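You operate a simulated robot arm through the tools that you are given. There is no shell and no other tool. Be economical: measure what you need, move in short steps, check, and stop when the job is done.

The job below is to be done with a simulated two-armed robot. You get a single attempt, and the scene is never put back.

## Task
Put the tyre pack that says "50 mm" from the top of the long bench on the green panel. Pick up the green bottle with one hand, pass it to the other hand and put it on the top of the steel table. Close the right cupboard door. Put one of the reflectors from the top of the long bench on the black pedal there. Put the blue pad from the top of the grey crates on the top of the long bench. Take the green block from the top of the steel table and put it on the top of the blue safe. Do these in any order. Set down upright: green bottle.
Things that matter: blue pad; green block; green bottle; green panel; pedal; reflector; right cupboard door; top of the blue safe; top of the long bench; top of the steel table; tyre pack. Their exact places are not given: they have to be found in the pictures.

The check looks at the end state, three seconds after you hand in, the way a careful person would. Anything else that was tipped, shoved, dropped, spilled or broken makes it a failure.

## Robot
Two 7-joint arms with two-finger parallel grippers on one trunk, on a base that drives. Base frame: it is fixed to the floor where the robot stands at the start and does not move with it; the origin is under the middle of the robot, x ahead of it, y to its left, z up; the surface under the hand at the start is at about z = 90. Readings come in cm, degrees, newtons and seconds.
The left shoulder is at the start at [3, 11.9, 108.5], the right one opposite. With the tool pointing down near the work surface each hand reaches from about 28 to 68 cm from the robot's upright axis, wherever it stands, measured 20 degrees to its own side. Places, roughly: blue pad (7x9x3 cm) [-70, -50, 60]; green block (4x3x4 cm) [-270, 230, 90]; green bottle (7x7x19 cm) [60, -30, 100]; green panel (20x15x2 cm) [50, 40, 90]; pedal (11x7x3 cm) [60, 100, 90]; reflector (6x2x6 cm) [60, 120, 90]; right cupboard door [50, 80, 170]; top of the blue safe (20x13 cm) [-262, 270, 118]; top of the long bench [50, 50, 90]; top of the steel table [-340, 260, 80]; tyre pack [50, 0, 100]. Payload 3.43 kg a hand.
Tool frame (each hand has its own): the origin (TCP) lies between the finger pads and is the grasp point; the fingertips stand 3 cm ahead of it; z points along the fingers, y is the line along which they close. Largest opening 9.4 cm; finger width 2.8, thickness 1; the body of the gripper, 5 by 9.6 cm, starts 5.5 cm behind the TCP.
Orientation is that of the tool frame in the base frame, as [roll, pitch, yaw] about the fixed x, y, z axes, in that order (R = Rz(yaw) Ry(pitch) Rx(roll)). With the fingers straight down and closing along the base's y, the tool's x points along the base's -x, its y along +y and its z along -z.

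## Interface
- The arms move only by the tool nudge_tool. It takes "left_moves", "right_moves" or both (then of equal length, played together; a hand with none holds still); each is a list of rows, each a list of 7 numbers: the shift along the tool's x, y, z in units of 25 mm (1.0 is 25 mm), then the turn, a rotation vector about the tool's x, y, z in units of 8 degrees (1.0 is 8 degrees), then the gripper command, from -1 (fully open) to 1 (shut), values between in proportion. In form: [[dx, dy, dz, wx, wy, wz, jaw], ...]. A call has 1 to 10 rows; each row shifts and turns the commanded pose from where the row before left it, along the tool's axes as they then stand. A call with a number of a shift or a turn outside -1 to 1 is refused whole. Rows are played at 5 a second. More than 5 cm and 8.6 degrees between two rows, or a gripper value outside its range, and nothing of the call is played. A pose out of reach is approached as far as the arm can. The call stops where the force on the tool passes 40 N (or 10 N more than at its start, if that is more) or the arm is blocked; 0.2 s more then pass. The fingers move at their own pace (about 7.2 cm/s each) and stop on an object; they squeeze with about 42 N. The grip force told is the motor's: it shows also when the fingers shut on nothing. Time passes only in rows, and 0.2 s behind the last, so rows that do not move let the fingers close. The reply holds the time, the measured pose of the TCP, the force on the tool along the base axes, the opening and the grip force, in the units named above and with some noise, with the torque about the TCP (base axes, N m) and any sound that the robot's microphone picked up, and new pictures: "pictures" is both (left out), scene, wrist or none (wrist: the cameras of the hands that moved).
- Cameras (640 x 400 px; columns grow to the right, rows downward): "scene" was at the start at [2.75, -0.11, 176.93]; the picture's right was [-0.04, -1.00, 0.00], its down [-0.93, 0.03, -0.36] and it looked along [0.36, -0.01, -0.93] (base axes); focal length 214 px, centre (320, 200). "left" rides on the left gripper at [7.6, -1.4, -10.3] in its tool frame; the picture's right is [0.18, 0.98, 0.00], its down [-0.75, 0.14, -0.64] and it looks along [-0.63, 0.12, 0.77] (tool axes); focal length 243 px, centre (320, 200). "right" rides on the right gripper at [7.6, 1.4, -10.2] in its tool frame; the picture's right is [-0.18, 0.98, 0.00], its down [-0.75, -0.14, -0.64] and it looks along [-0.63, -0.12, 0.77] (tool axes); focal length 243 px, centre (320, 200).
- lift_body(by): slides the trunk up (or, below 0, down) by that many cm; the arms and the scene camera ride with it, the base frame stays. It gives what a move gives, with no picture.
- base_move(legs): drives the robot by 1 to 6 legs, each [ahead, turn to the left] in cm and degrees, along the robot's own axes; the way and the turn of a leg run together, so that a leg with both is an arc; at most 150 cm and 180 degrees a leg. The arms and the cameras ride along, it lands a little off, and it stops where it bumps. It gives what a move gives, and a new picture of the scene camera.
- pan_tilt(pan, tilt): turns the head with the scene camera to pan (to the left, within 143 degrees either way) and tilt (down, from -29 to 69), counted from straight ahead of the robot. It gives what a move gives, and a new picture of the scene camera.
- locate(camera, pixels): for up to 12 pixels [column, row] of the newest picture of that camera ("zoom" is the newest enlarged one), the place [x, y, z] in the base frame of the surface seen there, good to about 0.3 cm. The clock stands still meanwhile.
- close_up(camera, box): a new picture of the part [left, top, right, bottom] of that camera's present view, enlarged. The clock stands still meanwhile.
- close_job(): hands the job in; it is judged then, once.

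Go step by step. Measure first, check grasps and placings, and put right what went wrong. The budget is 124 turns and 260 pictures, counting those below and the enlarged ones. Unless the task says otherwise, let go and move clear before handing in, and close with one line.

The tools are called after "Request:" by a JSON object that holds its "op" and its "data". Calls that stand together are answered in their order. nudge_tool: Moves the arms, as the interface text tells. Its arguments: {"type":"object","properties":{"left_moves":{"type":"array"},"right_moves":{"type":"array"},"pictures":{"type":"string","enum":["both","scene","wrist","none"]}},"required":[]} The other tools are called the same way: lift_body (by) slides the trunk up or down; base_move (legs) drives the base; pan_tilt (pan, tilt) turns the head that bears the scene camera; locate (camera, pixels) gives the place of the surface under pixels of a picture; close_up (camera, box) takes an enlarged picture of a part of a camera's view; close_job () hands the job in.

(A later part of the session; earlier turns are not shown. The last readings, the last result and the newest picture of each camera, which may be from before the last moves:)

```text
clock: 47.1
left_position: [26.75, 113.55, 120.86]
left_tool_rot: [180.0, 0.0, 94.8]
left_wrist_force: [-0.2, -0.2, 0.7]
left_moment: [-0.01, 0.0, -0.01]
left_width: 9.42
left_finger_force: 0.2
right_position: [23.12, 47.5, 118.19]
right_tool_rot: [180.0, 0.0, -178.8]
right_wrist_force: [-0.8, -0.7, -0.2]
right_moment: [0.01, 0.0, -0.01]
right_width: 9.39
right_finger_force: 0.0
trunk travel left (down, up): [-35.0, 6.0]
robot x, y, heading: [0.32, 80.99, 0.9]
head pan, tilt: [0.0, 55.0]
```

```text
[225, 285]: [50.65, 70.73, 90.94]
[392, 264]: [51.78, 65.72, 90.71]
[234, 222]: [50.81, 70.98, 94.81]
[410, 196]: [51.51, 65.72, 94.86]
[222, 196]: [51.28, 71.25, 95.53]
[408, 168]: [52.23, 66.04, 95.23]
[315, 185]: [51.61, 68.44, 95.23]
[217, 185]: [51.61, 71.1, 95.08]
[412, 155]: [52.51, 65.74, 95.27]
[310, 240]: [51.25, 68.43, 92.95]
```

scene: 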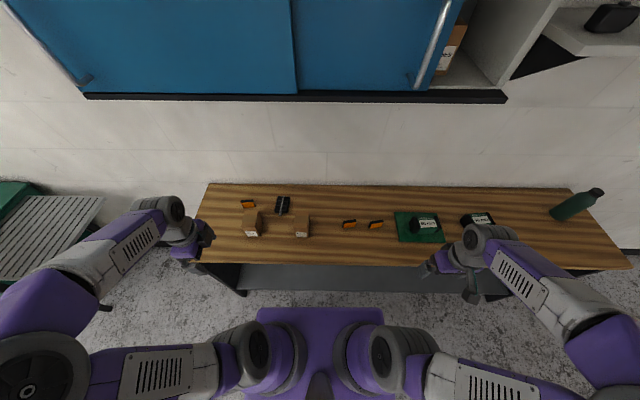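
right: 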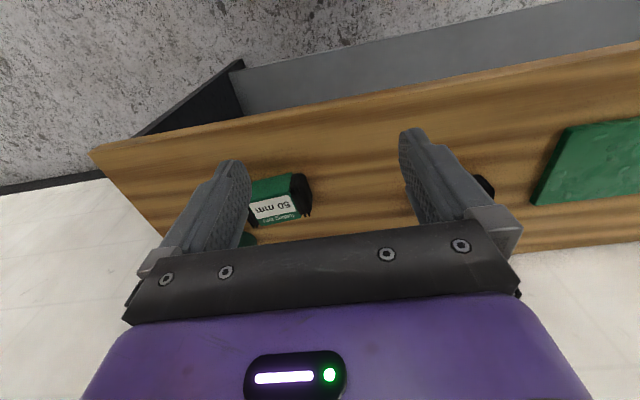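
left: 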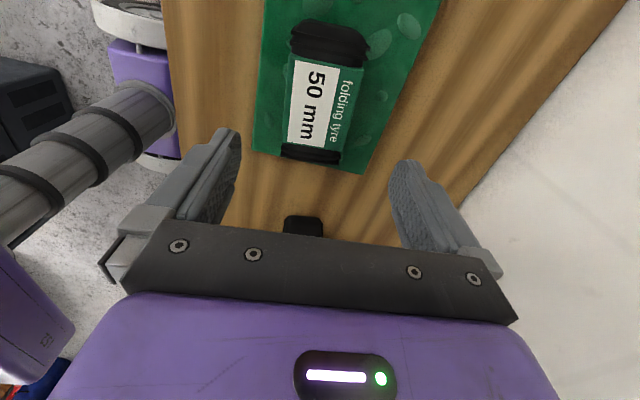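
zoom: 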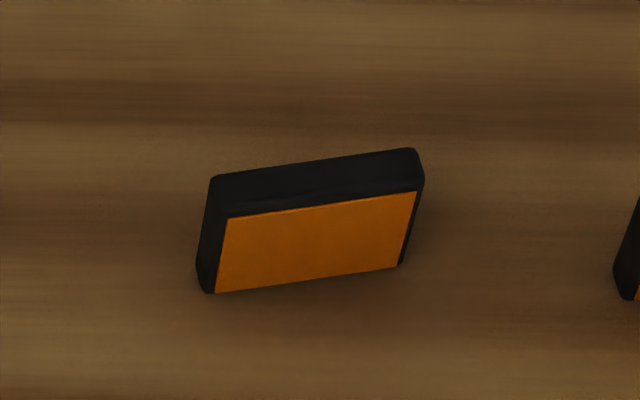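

Reflector centre ≈ (51.9,68.4), long axis at 100.5°, top z 95.3. Moving the left hand above it.

Request:
{"op": "nudge_tool", "data": {"left_moves": [[0, 0, 0, 0, 0, -0.71, -1], [-0.98, 0.331, 0.2, 0, 0, 0, -1], [-0.98, 0.331, 0.2, 0, 0, 0, -1], [-0.98, 0.331, 0.2, 0, 0, 0, -1], [-0.98, 0.331, 0.2, 0, 0, 0, -1], [-0.98, 0.331, 0.2, 0, 0, 0, -1], [-0.98, 0.331, 0.2, 0, 0, 0, -1], [-0.98, 0.331, 0.2, 0, 0, 0, -1], [-0.98, 0.331, 0.2, 0, 0, 0, -1], [-0.98, 0.331, 0.2, 0, 0, 0, -1]], "pictures": "none"}}

Request:
{"op": "nudge_tool", "data": {"left_moves": [[-0.98, 0.331, 0.2, 0, 0, 0, -1], [-0.98, 0.331, 0.2, 0, 0, 0, -1], [-0.98, 0.331, 0.2, 0, 0, 0, -1], [-0.98, 0.331, 0.2, 0, 0, 0, -1], [-0.98, 0.331, 0.2, 0, 0, 0, -1], [-0.98, 0.331, 0.2, 0, 0, 0, -1], [-0.98, 0.331, 0.2, 0, 0, 0, -1], [-0.98, 0.331, 0.2, 0, 0, 0, -1], [-0.98, 0.331, 0.2, 0, 0, 0, -1], [-0.98, 0.331, 0.2, 0, 0, 0, -1]], "pictures": "both"}}

```text
clock: 49.3
left_position: [38.12, 93.11, 116.19]
left_tool_rot: [180.0, -0.1, 100.4]
left_wrist_force: [0.4, -0.8, -0.3]
left_moment: [0.01, 0.01, -0.02]
left_width: 9.4
left_finger_force: 0.0
right_position: [23.08, 47.36, 118.05]
right_tool_rot: [180.0, 0.1, -178.8]
right_wrist_force: [0.6, -0.6, -0.3]
right_moment: [0.02, 0.04, -0.01]
right_width: 9.42
right_finger_force: 0.1
trunk travel left (down, up): [-35.0, 6.0]
robot x, y, heading: [0.19, 80.27, 1.1]
head pan, tilt: [0.0, 55.0]
```

```text
clock: 51.5
left_position: [50.55, 70.33, 111.36]
left_tool_rot: [-180.0, -0.2, 100.3]
left_wrist_force: [-0.3, -0.1, -0.4]
left_moment: [-0.02, 0.01, 0.0]
left_width: 9.4
left_finger_force: 0.0
right_position: [23.12, 47.42, 118.04]
right_tool_rot: [-180.0, 0.0, -179.0]
right_wrist_force: [0.3, -1.1, 0.1]
right_moment: [0.0, 0.01, -0.01]
right_width: 9.4
right_finger_force: 0.2
trunk travel left (down, up): [-35.0, 6.0]
robot x, y, heading: [0.7, 80.76, 0.9]
head pan, tilt: [0.0, 55.0]
```

scene: 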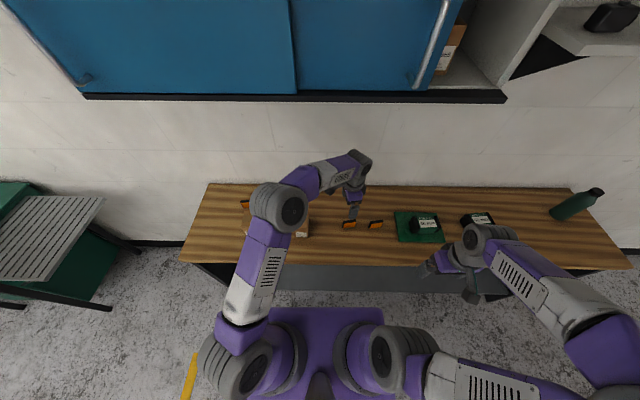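
left: 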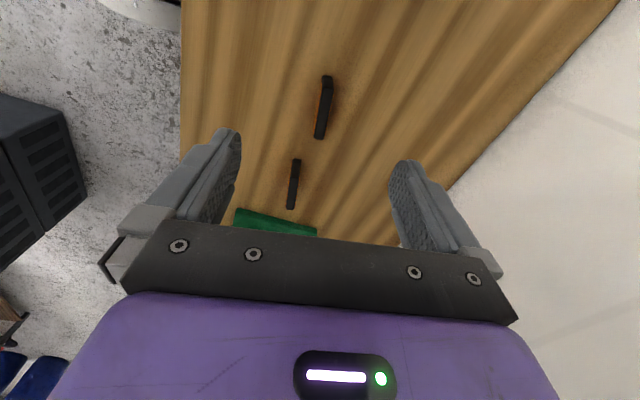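

Aligned; I'll finish the offset, descend to z 94 and check before closing.

Request:
{"op": "nudge_tool", "data": {"left_moves": [[-0.86, 0.39, 0, 0, 0, 0, -1], [0, 0, 1, 0, 0, 0, -1], [0, 0, 1, 0, 0, 0, -1], [0, 0, 1, 0, 0, 0, -1], [0, 0, 1, 0, 0, 0, -1], [0, 0, 1, 0, 0, 0, -1], [0, 0, 1, 0, 0, 0, -1], [0, 0, 0.9, 0, 0, 0, -1]], "pictures": "wrist"}}

```text
clock: 53.3
left_position: [52.0, 68.7, 94.37]
left_tool_rot: [179.9, 0.0, 100.4]
left_wrist_force: [-0.6, -0.5, -0.6]
left_moment: [-0.04, -0.01, 0.02]
left_width: 9.41
left_finger_force: 0.0
right_position: [23.03, 47.42, 118.07]
right_tool_rot: [180.0, -0.1, -178.9]
right_wrist_force: [0.4, 0.6, -0.3]
right_moment: [0.01, 0.0, 0.01]
right_width: 9.4
right_finger_force: 0.0
trunk travel left (down, up): [-35.0, 6.0]
robot x, y, heading: [0.36, 80.49, 1.0]
head pan, tilt: [0.0, 55.0]
```

left: 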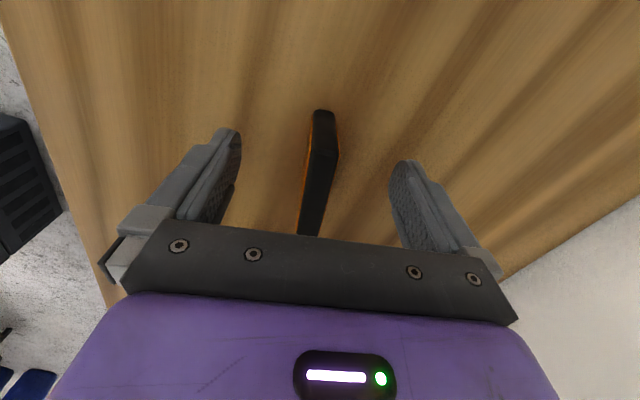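

Reflector (320,170) sits between the fingers. Close, then lift.

Request:
{"op": "nudge_tool", "data": {"left_moves": [[0, 0, 0.1, 0, 0, 0, 0], [0, 0, 0, 0, 0, 0, 1], [0, 0, 0, 0, 0, 0, 1], [0, 0, 0, 0, 0, 0, 1], [0, 0, 0, 0, 0, 0, 1], [0, 0, -1, 0, 0, 0, 1], [0, 0, -1, 0, 0, 0, 1], [0, 0, -1, 0, 0, 0, 1], [0, 0, -1, 0, 0, 0, 1], [0, 0, -1, 0, 0, 0, 1]], "pictures": "wrist"}}

```text
clock: 55.5
left_position: [51.91, 68.54, 106.29]
left_tool_rot: [-180.0, 0.1, 100.3]
left_wrist_force: [-0.4, -1.2, -0.1]
left_moment: [0.0, -0.01, 0.0]
left_width: 1.61
left_finger_force: 42.1
right_position: [23.06, 47.44, 118.08]
right_tool_rot: [-180.0, 0.0, -178.9]
right_wrist_force: [0.2, 0.0, -0.1]
right_moment: [0.01, -0.01, -0.01]
right_width: 9.39
right_finger_force: 0.1
trunk travel left (down, up): [-35.0, 6.0]
robot x, y, heading: [0.39, 80.11, 1.1]
head pan, tilt: [0.0, 55.0]
```

left: 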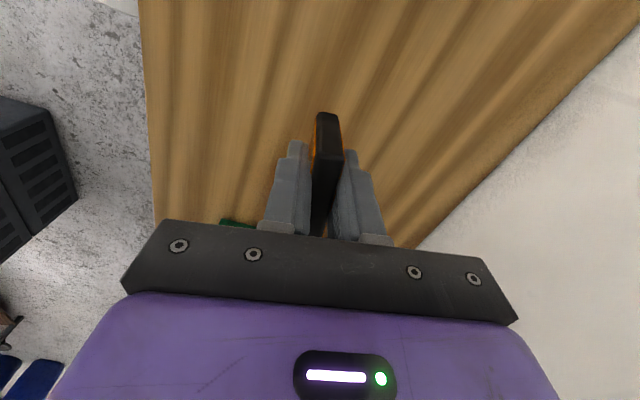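

Held (width 1.6). Carry it over the pedal at (61.9,99.7) and turn 18° to lie across it.

Request:
{"op": "nudge_tool", "data": {"left_moves": [[0, 0, -1, 0, 0, 0, 1], [0.963, 0.514, 0, 0, 0, 0, 1], [0.963, 0.514, 0, 0, 0, 0, 1], [0.963, 0.514, 0, 0, 0, 0, 1], [0.963, 0.514, 0, 0, 0, 0, 1], [0.963, 0.514, 0, 0, 0, 0, 1], [0.963, 0.514, 0, 0, 0, 0, 1], [0.963, 0.514, 0, 0, 0, 0, 1], [0.963, 0.514, 0, 0, 0, 0, 1], [0.963, 0.514, 0, 0, 0, 0, 1]], "pictures": "none"}}

Request:
{"op": "nudge_tool", "data": {"left_moves": [[0.963, 0.514, 0, 0, 0, 0, 1], [0.963, 0.514, 0, 0, 0, 0, 1], [0.963, 0.514, 0, 0, 0, 0, 1], [0, 0, 0, 0, 0, 0.74, 1], [0, 0, 0, 0, 0, 0.74, 1], [0, 0, 0, 0, 0, 0.74, 1]], "pictures": "both"}}

```text
clock: 57.7
left_position: [59.25, 92.39, 108.86]
left_tool_rot: [-180.0, -0.1, 100.5]
left_wrist_force: [0.6, -0.1, -1.0]
left_moment: [0.0, -0.02, -0.01]
left_width: 1.63
left_finger_force: 41.7
right_position: [23.14, 47.49, 118.12]
right_tool_rot: [-180.0, 0.0, -178.9]
right_wrist_force: [0.1, 0.4, 0.5]
right_moment: [-0.01, 0.01, -0.01]
right_width: 9.42
right_finger_force: 0.1
trunk travel left (down, up): [-35.0, 6.0]
robot x, y, heading: [0.59, 80.52, 1.0]
head pan, tilt: [0.0, 55.0]
```

```text
clock: 59.1
left_position: [61.86, 99.95, 108.96]
left_tool_rot: [180.0, 0.1, 82.5]
left_wrist_force: [-0.2, 0.6, -0.9]
left_moment: [-0.04, -0.02, -0.01]
left_width: 1.62
left_finger_force: 42.1
right_position: [23.11, 47.59, 118.04]
right_tool_rot: [180.0, 0.0, -178.9]
right_wrist_force: [0.2, 0.3, -1.0]
right_moment: [0.03, 0.0, 0.02]
right_width: 9.41
right_finger_force: 0.1
trunk travel left (down, up): [-35.0, 6.0]
robot x, y, heading: [0.4, 80.51, 0.8]
head pan, tilt: [0.0, 55.0]
```

scene: 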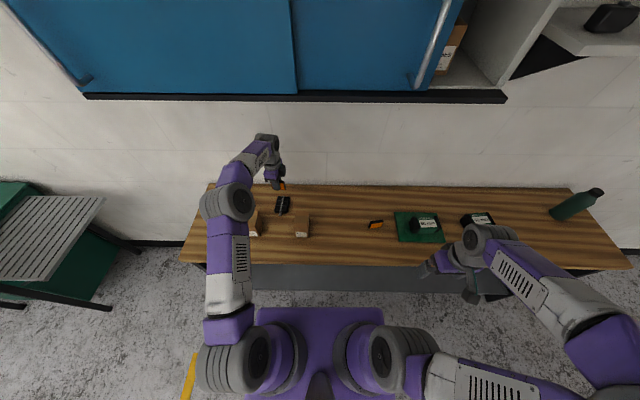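
left: 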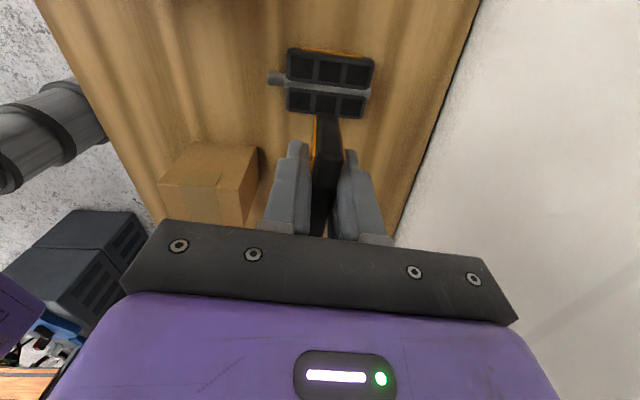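

Pedal and reflector line up. Lowering to just above the pedal, then gently to contact.

Request:
{"op": "nudge_tool", "data": {"left_moves": [[0, 0, 1, 0, 0, 0, 1], [0, 0, 1, 0, 0, 0, 1], [0, 0, 1, 0, 0, 0, 1], [0, 0, 1, 0, 0, 0, 1], [0, 0, 0.6, 0, 0, 0, 1], [0, 0, 0.2, 0, 0, 0, 1]], "pictures": "both"}}

```text
clock: 60.5
left_position: [61.84, 99.9, 96.88]
left_tool_rot: [-180.0, -0.1, 82.6]
left_wrist_force: [0.5, 0.1, 0.2]
left_moment: [0.01, 0.0, 0.01]
left_width: 1.59
left_finger_force: 41.9
right_position: [23.08, 47.46, 118.15]
right_tool_rot: [-179.9, -0.1, -178.9]
right_wrist_force: [0.6, 0.1, 0.1]
right_moment: [0.04, 0.03, -0.01]
right_width: 9.41
right_finger_force: 0.0
trunk travel left (down, up): [-35.0, 6.0]
robot x, y, heading: [0.53, 80.68, 1.1]
head pan, tilt: [0.0, 55.0]
```

scene: 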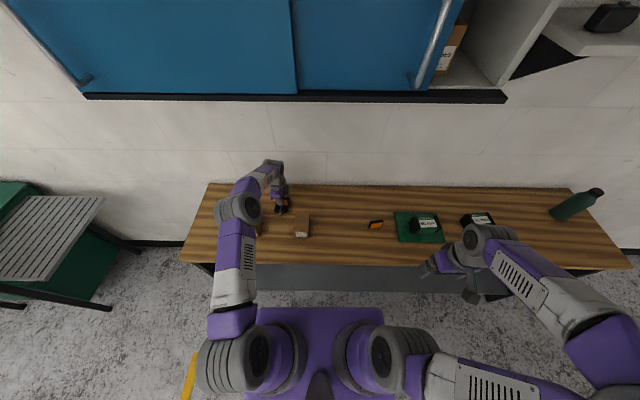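
left: 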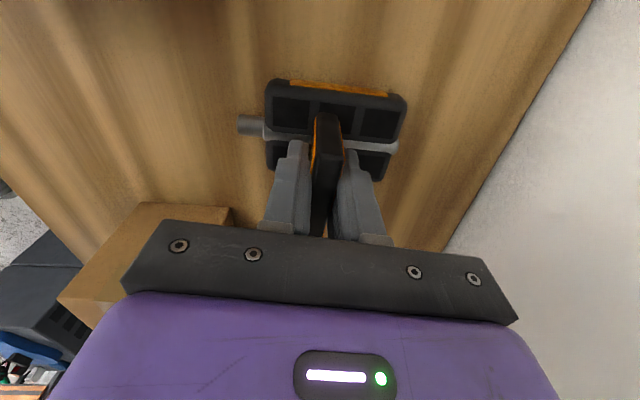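

I'll check centring of the reflector over the pedal with locates.

Request:
{"op": "locate", "data": {"camera": "left", "pixels": [[335, 95], [335, 86], [270, 132], [360, 146], [326, 116], [326, 135], [275, 160], [380, 172], [268, 100], [400, 115]]}}

```text
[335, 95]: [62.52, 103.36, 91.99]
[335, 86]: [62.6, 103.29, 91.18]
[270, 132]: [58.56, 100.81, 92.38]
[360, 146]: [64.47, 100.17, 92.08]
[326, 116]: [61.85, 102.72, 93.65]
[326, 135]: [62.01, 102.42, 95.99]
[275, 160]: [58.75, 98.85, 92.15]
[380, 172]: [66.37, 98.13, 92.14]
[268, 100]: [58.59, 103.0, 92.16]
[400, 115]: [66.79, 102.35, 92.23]
```

Shift 0.4 cm in +y, lower ~0.6 cm to contact.

Request:
{"op": "nudge_tool", "data": {"left_moves": [[0.16, 0, 0, 0, 0, 0, 1], [0, 0, 0.12, 0, 0, 0, 1], [0, 0, 0.1, 0, 0, 0, 1], [0, 0, 0, 0, 0, 0, 1]], "pictures": "none"}}

```text
clock: 61.5
left_position: [61.94, 100.39, 96.23]
left_tool_rot: [180.0, 0.1, 82.6]
left_wrist_force: [0.0, -0.4, -1.1]
left_moment: [0.01, 0.02, 0.02]
left_width: 1.62
left_finger_force: 41.7
right_position: [23.08, 47.52, 118.04]
right_tool_rot: [-179.9, 0.0, -179.0]
right_wrist_force: [-0.1, 0.7, 0.0]
right_moment: [0.03, -0.02, 0.01]
right_width: 9.36
right_finger_force: 0.1
trunk travel left (down, up): [-35.0, 6.0]
robot x, y, heading: [0.44, 80.66, 1.2]
head pan, tilt: [0.0, 55.0]
```

Request:
{"op": "nudge_tool", "data": {"left_moves": [[0, 0, 0.06, 0, 0, 0, 1], [0, 0, 0.04, 0, 0, 0, 1], [0, 0, 0, 0, 0, 0, 1]], "pictures": "wrist"}}

```text
clock: 62.3
left_position: [61.91, 100.32, 96.25]
left_tool_rot: [179.8, 0.0, 82.7]
left_wrist_force: [-0.9, -0.4, 6.6]
left_moment: [-0.07, 0.04, 0.02]
left_width: 1.59
left_finger_force: 42.4
right_position: [23.05, 47.49, 118.11]
right_tool_rot: [180.0, 0.2, -178.8]
right_wrist_force: [-0.7, -0.1, -0.2]
right_moment: [-0.02, 0.03, -0.02]
right_width: 9.39
right_finger_force: 0.1
trunk travel left (down, up): [-35.0, 6.0]
robot x, y, heading: [0.78, 80.39, 1.1]
head pan, tilt: [0.0, 55.0]
```

left: 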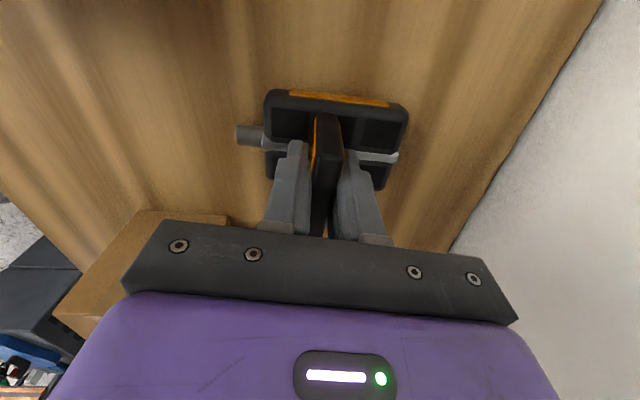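

Contact (+6.6 N). Open slowly and rise.

Request:
{"op": "nudge_tool", "data": {"left_moves": [[0, 0, 0, 0, 0, 0, 0.6], [0, 0, 0, 0, 0, 0, 0.4], [0, 0, 0, 0, 0, 0, 0.1], [0, 0, 0, 0, 0, 0, -0.2], [0, 0, -0.5, 0, 0, 0, -0.2], [0, 0, -1, 0, 0, 0, -0.2], [0, 0, -1, 0, 0, 0, -0.2], [0, 0, -1, 0, 0, 0, -0.2], [0, 0, -1, 0, 0, 0, -0.2]], "pictures": "wrist"}}

```text
clock: 64.3
left_position: [61.68, 100.2, 107.42]
left_tool_rot: [-180.0, 0.0, 82.6]
left_wrist_force: [-0.4, 0.3, 0.7]
left_moment: [-0.02, 0.02, -0.01]
left_width: 5.67
left_finger_force: 0.1
right_position: [23.11, 47.47, 118.04]
right_tool_rot: [-180.0, 0.0, -178.8]
right_wrist_force: [0.4, 0.1, 0.2]
right_moment: [-0.03, -0.03, 0.02]
right_width: 9.4
right_finger_force: 0.1
trunk travel left (down, up): [-35.0, 6.0]
robot x, y, heading: [0.74, 80.49, 1.0]
head pan, tilt: [0.0, 55.0]
```

left: 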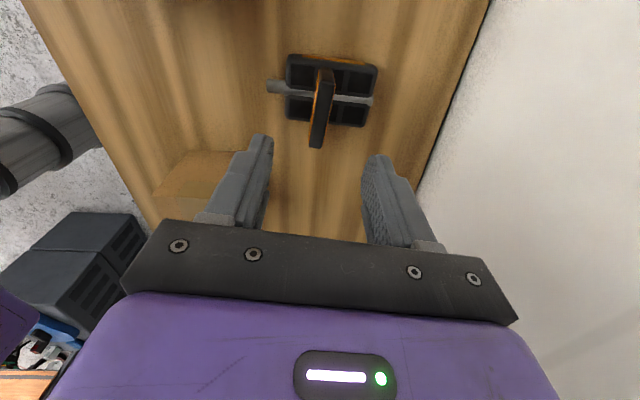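

Reflector stands on the pedal. Retract the left hand and look at the cupboard door.

Request:
{"op": "nudge_tool", "data": {"left_moves": [[0.2, -1, -0.5, 0, 0, 0, -1], [0.2, -1, -0.5, 0, 0, 0, -1], [0.2, -1, -0.5, 0, 0, 0, -1], [0.2, -1, -0.5, 0, 0, 0, -1], [0.2, -1, -0.5, 0, 0, 0, -1], [0.2, -1, -0.5, 0, 0, 0, -1], [0.2, -1, -0.5, 0, 0, 0, -1], [0.2, -1, -0.5, 0, 0, 0, -1], [0.2, -1, 0, 0, 0, 0, -1], [0.2, -1, 0, 0, 0, 0, -1]], "pictures": "none"}}

Request:
{"op": "pan_tilt", "data": {"pan": -15, "tilt": 5}}

```text
clock: 66.5
left_position: [37.54, 108.35, 117.28]
left_tool_rot: [179.9, -0.1, 82.7]
left_wrist_force: [-0.6, 0.7, -0.7]
left_moment: [0.01, -0.02, -0.02]
left_width: 9.4
left_finger_force: 0.0
right_position: [22.95, 47.43, 118.19]
right_tool_rot: [-180.0, 0.1, -178.9]
right_wrist_force: [0.3, 0.9, -0.1]
right_moment: [0.01, 0.02, 0.02]
right_width: 9.4
right_finger_force: 0.0
trunk travel left (down, up): [-35.0, 6.0]
robot x, y, heading: [0.15, 80.7, 1.0]
head pan, tilt: [0.0, 55.0]
```

```text
clock: 67.7
left_position: [37.8, 108.3, 117.41]
left_tool_rot: [-180.0, 0.0, 82.7]
left_wrist_force: [0.2, 0.4, -0.7]
left_moment: [0.0, -0.01, -0.02]
left_width: 9.42
left_finger_force: 0.1
right_position: [23.04, 47.42, 118.13]
right_tool_rot: [179.9, 0.1, -178.9]
right_wrist_force: [-0.3, -0.2, -0.1]
right_moment: [-0.01, 0.02, 0.03]
right_width: 9.41
right_finger_force: 0.0
trunk travel left (down, up): [-35.0, 6.0]
robot x, y, heading: [0.55, 80.87, 1.0]
head pan, tilt: [-15.0, 5.0]
```

scene: 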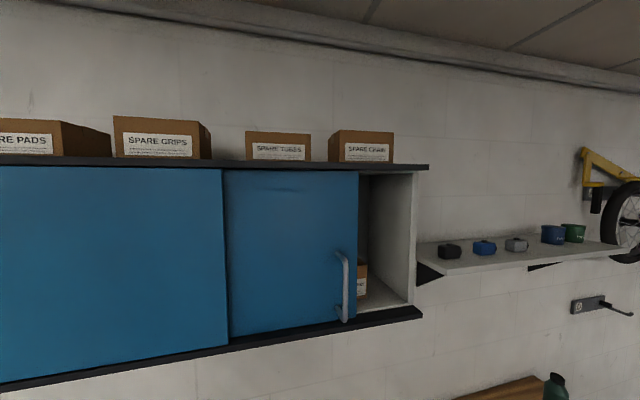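

Request:
{"op": "locate", "data": {"camera": "scene", "pixels": [[345, 256], [347, 290], [345, 315], [336, 253], [341, 321], [357, 260], [356, 300], [415, 200], [411, 290], [320, 280], [225, 280], [355, 300]]}}

Request:
{"op": "close_up", "data": {"camera": "scene", "box": [310, 160, 440, 340]}}

```text
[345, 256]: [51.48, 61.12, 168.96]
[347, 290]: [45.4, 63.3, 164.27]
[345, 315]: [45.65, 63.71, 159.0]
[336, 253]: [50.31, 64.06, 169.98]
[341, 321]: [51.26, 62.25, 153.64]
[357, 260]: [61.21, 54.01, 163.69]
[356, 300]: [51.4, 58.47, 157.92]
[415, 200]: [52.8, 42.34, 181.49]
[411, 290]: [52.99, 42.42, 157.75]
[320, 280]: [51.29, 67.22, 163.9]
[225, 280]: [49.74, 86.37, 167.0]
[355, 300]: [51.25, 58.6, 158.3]
```

```text
2.22 times, centred on (375, 250) of scene
```

zoom: 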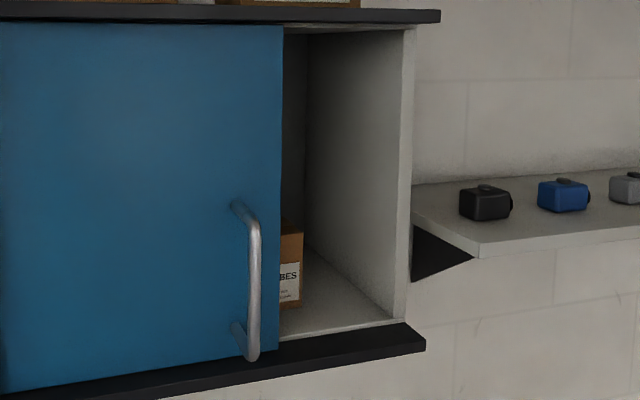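

Handle bar: x≈46, y 63.4, z 158–169.5; the side panel is at y≈42–44, so about 15 cm of travel. I'll raise the trunk 6 cm and turn the right hand to point forward while raising it.

Request:
{"op": "lift_body", "data": {"by": 6}}

Request:
{"op": "nudge_tool", "data": {"right_moves": [[-0.4, 0.2, -0.9, 0, -1, 0, -1], [-0.521, 0.2, -0.835, 0, -1, 0, -1], [-0.632, 0.2, -0.755, 0, -1, 0, -1], [-0.732, 0.2, -0.66, 0, -1, 0, -1], [-0.816, 0.2, -0.551, 0, -1, 0, -1], [-0.885, 0.2, -0.432, 0, -1, 0, -1], [-0.937, 0.2, -0.305, 0, -1, 0, -1], [-0.97, 0.2, -0.171, 0, -1, 0, -1], [-0.984, 0.2, -0.034, 0, -1, 0, -1], [-0.98, 0.2, 0.102, 0, -1, 0, -1]], "pictures": "scene"}}

```text
clock: 68.7
left_position: [37.88, 108.44, 123.38]
left_tool_rot: [180.0, -0.1, 82.6]
left_wrist_force: [0.7, 0.1, -0.2]
left_moment: [0.02, 0.05, 0.01]
left_width: 9.39
left_finger_force: 0.1
right_position: [23.07, 47.39, 124.01]
right_tool_rot: [180.0, -0.1, -178.9]
right_wrist_force: [-1.0, 0.0, -0.6]
right_moment: [0.01, -0.02, 0.0]
right_width: 9.39
right_finger_force: 0.0
trunk travel left (down, up): [-41.0, 0.0]
robot x, y, heading: [0.83, 80.71, 1.1]
head pan, tilt: [-15.0, 5.0]
```

```text
clock: 70.9
left_position: [37.84, 108.29, 123.34]
left_tool_rot: [180.0, 0.0, 82.6]
left_wrist_force: [0.0, 0.0, 0.3]
left_moment: [0.02, -0.01, 0.01]
left_width: 9.39
left_finger_force: 0.1
right_position: [32.9, 52.71, 146.54]
right_tool_rot: [180.0, 80.1, -178.9]
right_wrist_force: [0.1, 0.1, 0.5]
right_moment: [0.02, 0.05, 0.02]
right_width: 9.41
right_finger_force: 0.1
trunk travel left (down, up): [-41.0, 0.0]
robot x, y, heading: [0.65, 80.61, 0.9]
head pan, tilt: [-15.0, 5.0]
```

scene: 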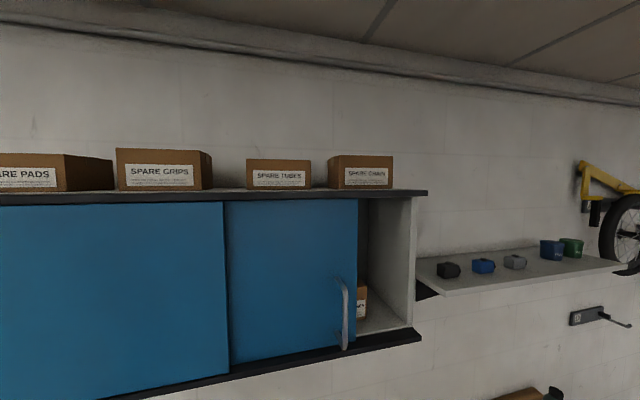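

Hand points forward at (32.9,52.7,146.5). Now level it and bring it in front of the handle.

Request:
{"op": "nudge_tool", "data": {"right_moves": [[0, 0, 0, 0, -1, 0, -1], [0, 0, 0, 0, -0.24, 0, -1], [-0.97, 0.61, 0.28, 0, 0, 0, -1], [-0.97, 0.61, 0.28, 0, 0, 0, -1], [-0.97, 0.61, 0.28, 0, 0, 0, -1], [-0.97, 0.61, 0.28, 0, 0, 0, -1], [-0.97, 0.61, 0.28, 0, 0, 0, -1], [-0.97, 0.61, 0.28, 0, 0, 0, -1], [-0.97, 0.61, 0.28, 0, 0, 0, -1]], "pictures": "both"}}

```text
clock: 72.9
left_position: [37.73, 108.47, 123.31]
left_tool_rot: [-179.9, -0.1, 82.5]
left_wrist_force: [-0.4, -0.2, -0.5]
left_moment: [0.01, 0.04, -0.02]
left_width: 9.41
left_finger_force: 0.1
right_position: [38.57, 62.25, 165.64]
right_tool_rot: [-177.8, 90.0, -176.7]
right_wrist_force: [-1.1, -0.5, 0.1]
right_moment: [0.02, 0.02, 0.0]
right_width: 9.35
right_finger_force: 0.0
right hand out of reach, approached as far as the arm can: row 1, 2
trunk travel left (down, up): [-41.0, 0.0]
robot x, y, heading: [0.81, 80.58, 1.3]
head pan, tilt: [-15.0, 5.0]
```

scene: 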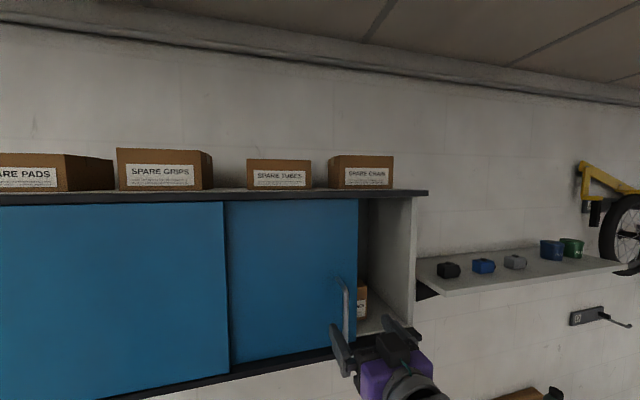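
right: 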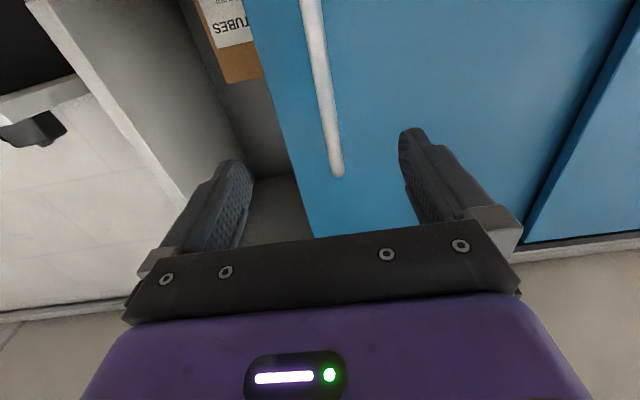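

The bar is between the fingers' lines at right view (325,110). Adjust +1 cm in y, −1.5 in z, and advance to x≈46.

Request:
{"op": "nudge_tool", "data": {"right_moves": [[0.6, 0.4, 0.4, 0, 0, 0, -1], [0, 0, 0.8, 0, 0, 0, -1], [0, 0, 0.8, 0, 0, 0, -1], [0, 0, 0.8, 0, 0, 0, -1]], "pictures": "both"}}

```text
clock: 73.9
left_position: [37.95, 108.4, 123.35]
left_tool_rot: [180.0, 0.0, 82.6]
left_wrist_force: [0.5, 0.0, 0.2]
left_moment: [-0.01, 0.01, 0.03]
left_width: 9.39
left_finger_force: 0.1
right_position: [45.91, 63.37, 164.05]
right_tool_rot: [-153.6, 89.9, -152.5]
right_wrist_force: [-0.1, -0.4, -0.1]
right_moment: [-0.01, -0.01, -0.01]
right_width: 9.4
right_finger_force: 0.1
trunk travel left (down, up): [-41.0, 0.0]
robot x, y, heading: [0.58, 80.84, 1.3]
head pan, tilt: [-15.0, 5.0]
```

scene: 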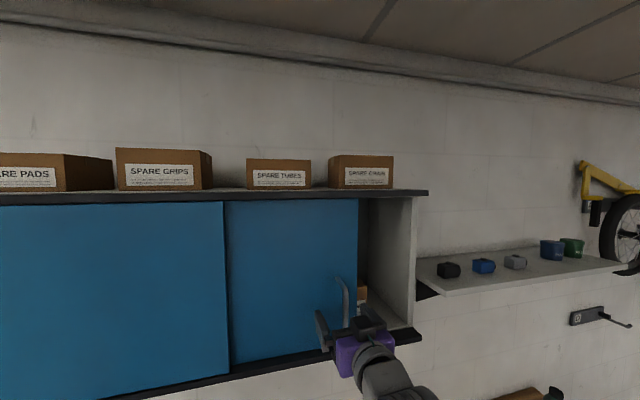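
right: 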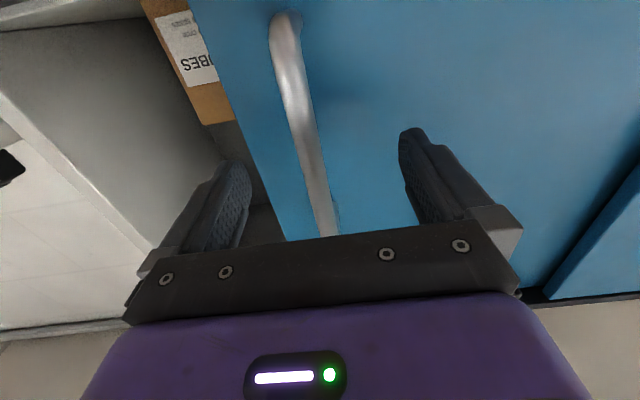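

The bar is between the fingers. Close and slide right 10 cm, to start.

Request:
{"op": "nudge_tool", "data": {"right_moves": [[0, 0, 0, 0, 0, 0, 1], [0, 0, 0, 0, 0, 0, 1], [0, 0, 0, 0, 0, 0, 1], [0, 0, 0, 0, 0, 0, 1], [0, -0.6, 0, 0, 0, 0, 1], [0, -0.8, 0, 0, 0, 0, 1], [0, -0.8, 0, 0, 0, 0, 1], [0, -0.8, 0, 0, 0, 0, 1], [0, -0.8, 0, 0, 0, 0, 1]], "pictures": "scene"}}

```text
clock: 75.9
left_position: [37.8, 108.33, 123.38]
left_tool_rot: [180.0, 0.1, 82.6]
left_wrist_force: [0.7, -0.4, 0.2]
left_moment: [0.02, 0.03, -0.02]
left_width: 9.4
left_finger_force: 0.1
right_position: [45.67, 53.72, 163.8]
right_tool_rot: [-37.6, 90.0, -36.5]
right_wrist_force: [2.5, 1.0, 3.3]
right_moment: [0.1, -1.17, 0.12]
right_width: 1.6
right_finger_force: 44.9
trunk travel left (down, up): [-41.0, 0.0]
robot x, y, heading: [0.56, 80.51, 0.9]
head pan, tilt: [-15.0, 5.0]
```

scene: 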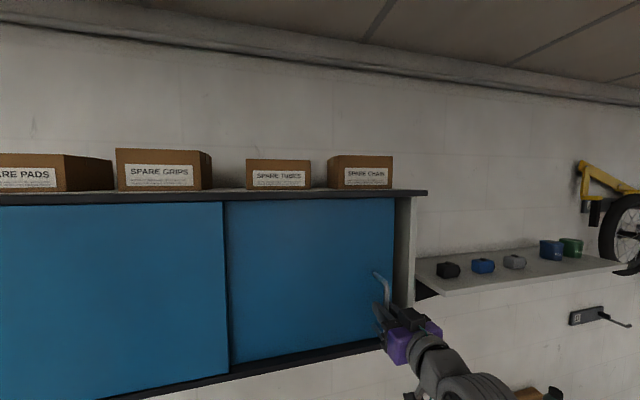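

The door slides well. Continue until it stops.

Request:
{"op": "nudge_tool", "data": {"right_moves": [[0, -0.7, 0, 0, 0, 0, 1], [0, -0.7, 0, 0, 0, 0, 1], [0, -0.4, 0, 0, 0, 0, 1], [0, -0.4, 0, 0, 0, 0, 1], [0, -0.3, 0, 0, 0, 0, 1], [0, -0.3, 0, 0, 0, 0, 1]], "pictures": "scene"}}

```text
clock: 77.3
left_position: [37.65, 108.39, 123.39]
left_tool_rot: [179.9, 0.0, 82.5]
left_wrist_force: [-0.5, -0.7, 0.0]
left_moment: [0.03, 0.0, 0.02]
left_width: 9.41
left_finger_force: 0.1
right_position: [45.69, 46.79, 163.86]
right_tool_rot: [-180.0, 89.9, -178.8]
right_wrist_force: [-8.4, -0.1, -0.1]
right_moment: [-0.07, 1.37, 0.0]
right_width: 1.62
right_finger_force: 45.0
trunk travel left (down, up): [-41.0, 0.0]
robot x, y, heading: [0.42, 80.82, 1.0]
head pan, tilt: [-15.0, 5.0]
```

scene: 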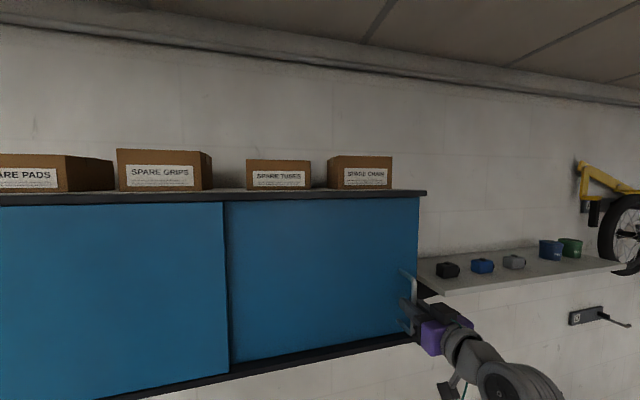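

The door covers the opening. I'll push a little more to find the stop.

Request:
{"op": "nudge_tool", "data": {"right_moves": [[0, -0.15, 0, 0, 0, 0, 1], [0, -0.15, 0, 0, 0, 0, 1], [0, 0, 0, 0, 0, 0, 1]], "pictures": "none"}}

Request:
{"op": "close_up", "data": {"camera": "scene", "box": [200, 170, 460, 380]}}

```text
clock: 78.1
left_position: [37.62, 108.35, 123.32]
left_tool_rot: [179.9, 0.1, 82.6]
left_wrist_force: [0.5, -0.9, -0.2]
left_moment: [0.0, 0.02, 0.0]
left_width: 9.4
left_finger_force: 0.0
right_position: [45.64, 46.43, 163.84]
right_tool_rot: [-156.1, 89.7, -155.0]
right_wrist_force: [-11.8, 6.0, -14.2]
right_moment: [0.14, -1.15, 0.07]
right_width: 1.62
right_finger_force: 45.0
trunk travel left (down, up): [-41.0, 0.0]
robot x, y, heading: [0.49, 80.56, 1.2]
head pan, tilt: [-15.0, 5.0]
```

```text
1.90 times, centred on (330, 275) of scene
```

zoom: 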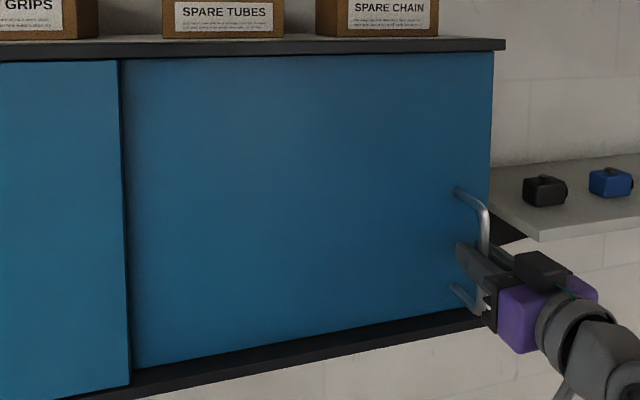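

It resists now (moved less than commanded). One more small push, then release and back off.

Request:
{"op": "nudge_tool", "data": {"right_moves": [[0, -0.25, 0, 0, 0, 0, 1], [0, 0, 0, 0, 0, 0, 1]], "pictures": "none"}}

Request:
{"op": "nudge_tool", "data": {"right_moves": [[0, 0, 0, 0, 0, 0, 0.5], [0, 0.3, 0, 0, 0, 0, 0.2], [0, 0, 0, 0, 0, 0, 0], [0, 0, -0.8, 0, 0, 0, 0], [0, 0, -1, 0, 0, 0, 0], [0, 0, -1, 0, 0, 0, 0], [0, 0, -1, 0, 0, 0, 0]], "pictures": "scene"}}

```text
clock: 78.7
left_position: [37.56, 108.59, 123.4]
left_tool_rot: [179.9, 0.1, 82.6]
left_wrist_force: [0.0, -0.3, 0.4]
left_moment: [0.0, -0.01, 0.02]
left_width: 9.4
left_finger_force: 0.1
right_position: [45.59, 46.43, 163.73]
right_tool_rot: [-141.0, 89.7, -139.6]
right_wrist_force: [-15.6, 19.8, -18.0]
right_moment: [0.32, -0.7, 0.17]
right_width: 1.63
right_finger_force: 45.0
trunk travel left (down, up): [-41.0, 0.0]
robot x, y, heading: [0.59, 81.03, 1.1]
head pan, tilt: [-15.0, 5.0]
```

```text
clock: 80.3
left_position: [37.7, 108.41, 123.37]
left_tool_rot: [179.9, 0.0, 82.5]
left_wrist_force: [-0.2, 0.6, 0.4]
left_moment: [0.0, -0.01, -0.02]
left_width: 9.37
left_finger_force: 0.1
right_position: [36.01, 46.11, 163.99]
right_tool_rot: [-122.4, 89.9, -121.2]
right_wrist_force: [0.2, 0.2, 0.3]
right_moment: [0.02, -0.01, 0.03]
right_width: 4.69
right_finger_force: 0.0
trunk travel left (down, up): [-41.0, 0.0]
robot x, y, heading: [0.69, 80.66, 1.0]
head pan, tilt: [-15.0, 5.0]
```

scene: 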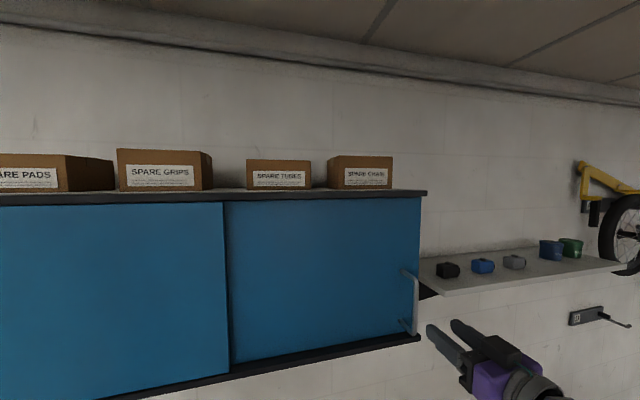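

Door is shut against its stop. Now restore the right hand to pointing down, then drive to the crates.

Request:
{"op": "nudge_tool", "data": {"right_moves": [[0.9, 0, -0.4, 0, 1, 0, -1], [0.947, 0, -0.271, 0, 1, 0, -1], [0.975, 0, -0.137, 0, 1, 0, -1], [0.985, 0, 0, 0, 1, 0, -1], [0.975, 0, 0.138, 0, 1, 0, -1], [0.946, 0, 0.272, 0, 1, 0, -1], [0.899, 0, 0.401, 0, 1, 0, -1], [0.835, 0, 0.522, 0, 1, 0, -1], [0.755, 0, 0.634, 0, 1, 0, -1], [0.658, 0, 0.732, 0, 1, 0, -1]], "pictures": "none"}}

Request:
{"op": "nudge_tool", "data": {"right_moves": [[0.5, 0, 0.8, 0, 1, 0, -1], [0, 0, 0.9, 0, 0.24, 0, -1], [0, 0, 0.9, 0, 0, 0, -1], [0, 0, 0.9, 0, 0, 0, -1]], "pictures": "none"}}

Request:
{"op": "pan_tilt", "data": {"pan": 0, "tilt": 50}}

```text
clock: 82.5
left_position: [37.96, 108.33, 123.41]
left_tool_rot: [-180.0, 0.0, 82.6]
left_wrist_force: [0.3, -0.6, -0.5]
left_moment: [-0.02, 0.01, -0.01]
left_width: 9.41
left_finger_force: 0.0
right_position: [26.34, 45.91, 141.28]
right_tool_rot: [-180.0, 9.7, -178.9]
right_wrist_force: [0.5, -0.8, 0.0]
right_moment: [0.01, 0.02, 0.01]
right_width: 9.38
right_finger_force: 0.0
trunk travel left (down, up): [-41.0, 0.0]
robot x, y, heading: [0.66, 81.03, 0.9]
head pan, tilt: [-15.0, 5.0]
```

```text
clock: 83.5
left_position: [37.84, 108.36, 123.43]
left_tool_rot: [180.0, 0.0, 82.6]
left_wrist_force: [0.0, 0.3, 0.2]
left_moment: [0.0, 0.01, -0.01]
left_width: 9.4
left_finger_force: 0.0
right_position: [25.61, 45.85, 132.51]
right_tool_rot: [180.0, 0.0, -178.9]
right_wrist_force: [0.2, 0.4, -0.6]
right_moment: [-0.01, -0.03, 0.0]
right_width: 9.42
right_finger_force: 0.1
trunk travel left (down, up): [-41.0, 0.0]
robot x, y, heading: [0.8, 80.79, 1.2]
head pan, tilt: [-15.0, 5.0]
```

```text
clock: 84.6
left_position: [37.94, 108.31, 123.4]
left_tool_rot: [-180.0, 0.0, 82.6]
left_wrist_force: [0.3, 0.4, -0.2]
left_moment: [-0.01, 0.01, 0.01]
left_width: 9.41
left_finger_force: 0.1
right_position: [25.53, 45.95, 132.35]
right_tool_rot: [-180.0, 0.0, -178.9]
right_wrist_force: [-0.3, 0.4, 0.6]
right_moment: [-0.03, 0.02, 0.0]
right_width: 9.41
right_finger_force: 0.0
trunk travel left (down, up): [-41.0, 0.0]
robot x, y, heading: [0.35, 80.08, 1.1]
head pan, tilt: [0.0, 50.0]
```

scene: 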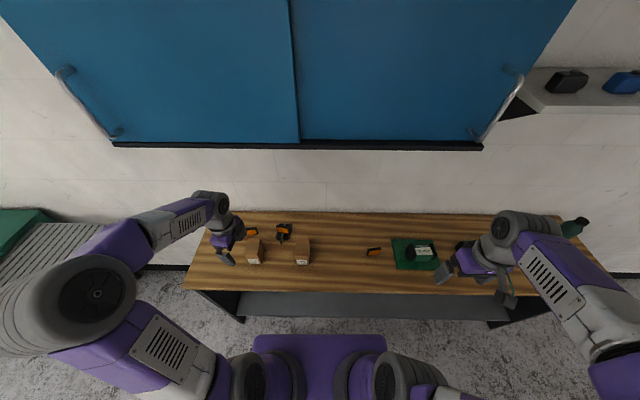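

I'll check the left elbow's place before turning, since it will swing toward the cupboard.

Request:
{"op": "locate", "data": {"camera": "scene", "pixels": [[95, 290], [30, 300], [20, 345], [60, 340], [130, 260], [620, 370], [600, 310]]}}

```text
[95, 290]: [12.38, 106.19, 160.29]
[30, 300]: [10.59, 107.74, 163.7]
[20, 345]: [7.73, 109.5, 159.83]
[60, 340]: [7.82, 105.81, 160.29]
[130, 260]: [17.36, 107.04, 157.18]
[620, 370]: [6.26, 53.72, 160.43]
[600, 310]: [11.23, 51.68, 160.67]
```

Elbows stay within ~33 cm of the axis, so it's clear. Back up 10, turn right, drive 115, turn to face the crates.

Request:
{"op": "base_move", "data": {"legs": [[-10, 0], [0, -91], [115, 0], [0, -90]]}}

Request:
{"op": "lift_body", "data": {"by": -30}}

Request:
{"op": "pan_tilt", "data": {"pan": 10, "tilt": 50}}

```text
clock: 98.9
left_position: [-48.57, -59.8, 123.37]
left_tool_rot: [180.0, 0.1, -99.4]
left_wrist_force: [0.4, -0.2, -0.1]
left_moment: [-0.04, -0.01, 0.0]
left_width: 9.4
left_finger_force: 0.1
right_position: [-34.2, 2.31, 132.42]
right_tool_rot: [-180.0, -0.1, -0.8]
right_wrist_force: [0.9, -0.4, -0.2]
right_moment: [-0.01, -0.01, -0.03]
right_width: 9.41
right_finger_force: 0.0
trunk travel left (down, up): [-41.0, 0.0]
robot x, y, heading: [-10.23, -33.43, 179.4]
head pan, tilt: [0.0, 50.0]
```

scene: 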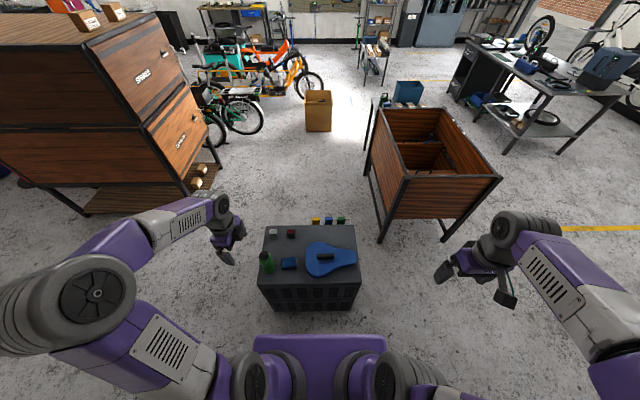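

```text
clock: 101.9
left_position: [-48.59, -59.71, 93.27]
left_tool_rot: [180.0, -0.1, -99.3]
left_wrist_force: [-0.1, 0.0, -0.1]
left_moment: [0.03, -0.02, -0.03]
left_width: 9.38
left_finger_force: 0.1
right_position: [-34.2, 2.2, 102.36]
right_tool_rot: [-179.9, 0.0, -0.9]
right_wrist_force: [-1.5, 0.3, -1.1]
right_moment: [0.01, 0.0, 0.01]
right_width: 9.4
right_finger_force: 0.1
trunk travel left (down, up): [-11.0, 30.0]
robot x, y, heading: [-10.05, -32.97, 179.2]
head pan, tilt: [0.0, 50.0]
```

```text
clock: 102.6
left_position: [-48.56, -59.71, 93.43]
left_tool_rot: [179.9, 0.0, -99.4]
left_wrist_force: [-0.7, 0.1, 0.0]
left_moment: [0.03, -0.01, 0.01]
left_width: 9.41
left_finger_force: 0.0
right_position: [-34.18, 2.16, 102.33]
right_tool_rot: [-179.9, 0.0, -1.0]
right_wrist_force: [0.4, 0.0, 0.3]
right_moment: [0.01, -0.01, -0.01]
right_width: 9.38
right_finger_force: 0.1
trunk travel left (down, up): [-11.0, 30.0]
robot x, y, heading: [-10.41, -33.18, 179.2]
head pan, tilt: [10.0, 50.0]
```

scene: 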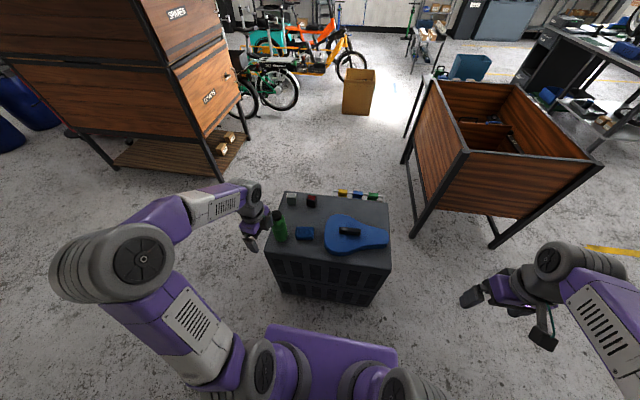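

The blue pad is at (304,233) beside the light-green bottle (280,228). Zoom and measure.

Request:
{"op": "close_up", "data": {"camera": "scene", "box": [260, 185, 340, 255]}}

```text
5.71 times, centred on (300, 220) of scene
```

zoom: 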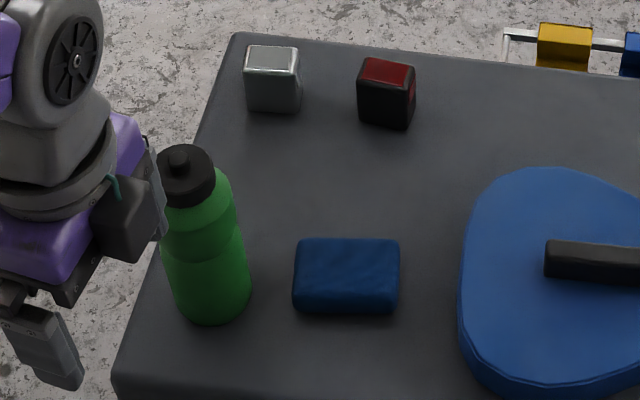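

Request:
{"op": "locate", "data": {"camera": "zoom", "pixels": [[305, 245], [392, 243], [394, 282], [304, 285], [348, 262], [345, 310], [349, 340], [243, 290], [186, 165], [480, 250], [215, 315], [300, 310]]}}

```text
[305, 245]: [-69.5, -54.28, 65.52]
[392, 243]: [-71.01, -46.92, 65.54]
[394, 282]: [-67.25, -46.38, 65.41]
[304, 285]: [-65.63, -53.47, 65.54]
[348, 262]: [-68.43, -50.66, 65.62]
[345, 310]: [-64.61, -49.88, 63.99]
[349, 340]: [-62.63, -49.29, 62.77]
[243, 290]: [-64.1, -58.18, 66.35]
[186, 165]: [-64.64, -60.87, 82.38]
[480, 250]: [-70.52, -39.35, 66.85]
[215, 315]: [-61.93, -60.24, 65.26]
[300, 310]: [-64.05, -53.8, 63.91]
```

The pad centre is (-68.1,-50.4), long axis at 102°, top z 65.6. The left hand's camera would hit the bottle, so I'll use the right hand with its camera on the +y side: turn the base 35° left.

Request:
{"op": "base_move", "data": {"legs": [[0, 35]]}}

```text
clock: 104.6
left_position: [-27.4, -76.57, 93.33]
left_tool_rot: [-179.9, -0.1, -65.5]
left_wrist_force: [0.0, 0.7, 0.1]
left_moment: [-0.01, -0.02, 0.0]
left_width: 9.41
left_finger_force: 0.0
right_position: [-49.93, -17.11, 102.41]
right_tool_rot: [-180.0, 0.0, 33.0]
right_wrist_force: [0.1, -0.1, -0.7]
right_moment: [-0.02, 0.02, -0.03]
right_width: 9.41
right_finger_force: 0.0
trunk travel left (down, up): [-11.0, 30.0]
robot x, y, heading: [-10.22, -33.26, -147.1]
head pan, tilt: [10.0, 50.0]
```

scene: 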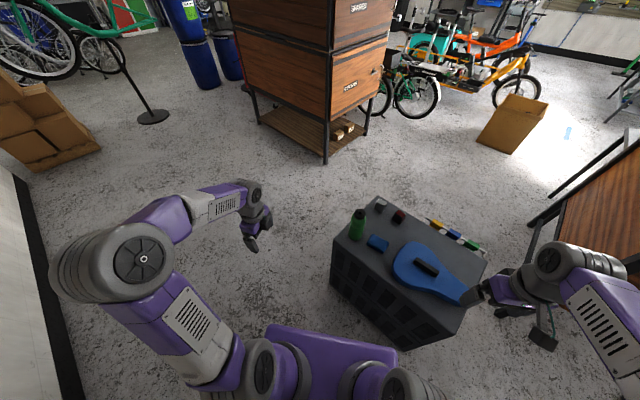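

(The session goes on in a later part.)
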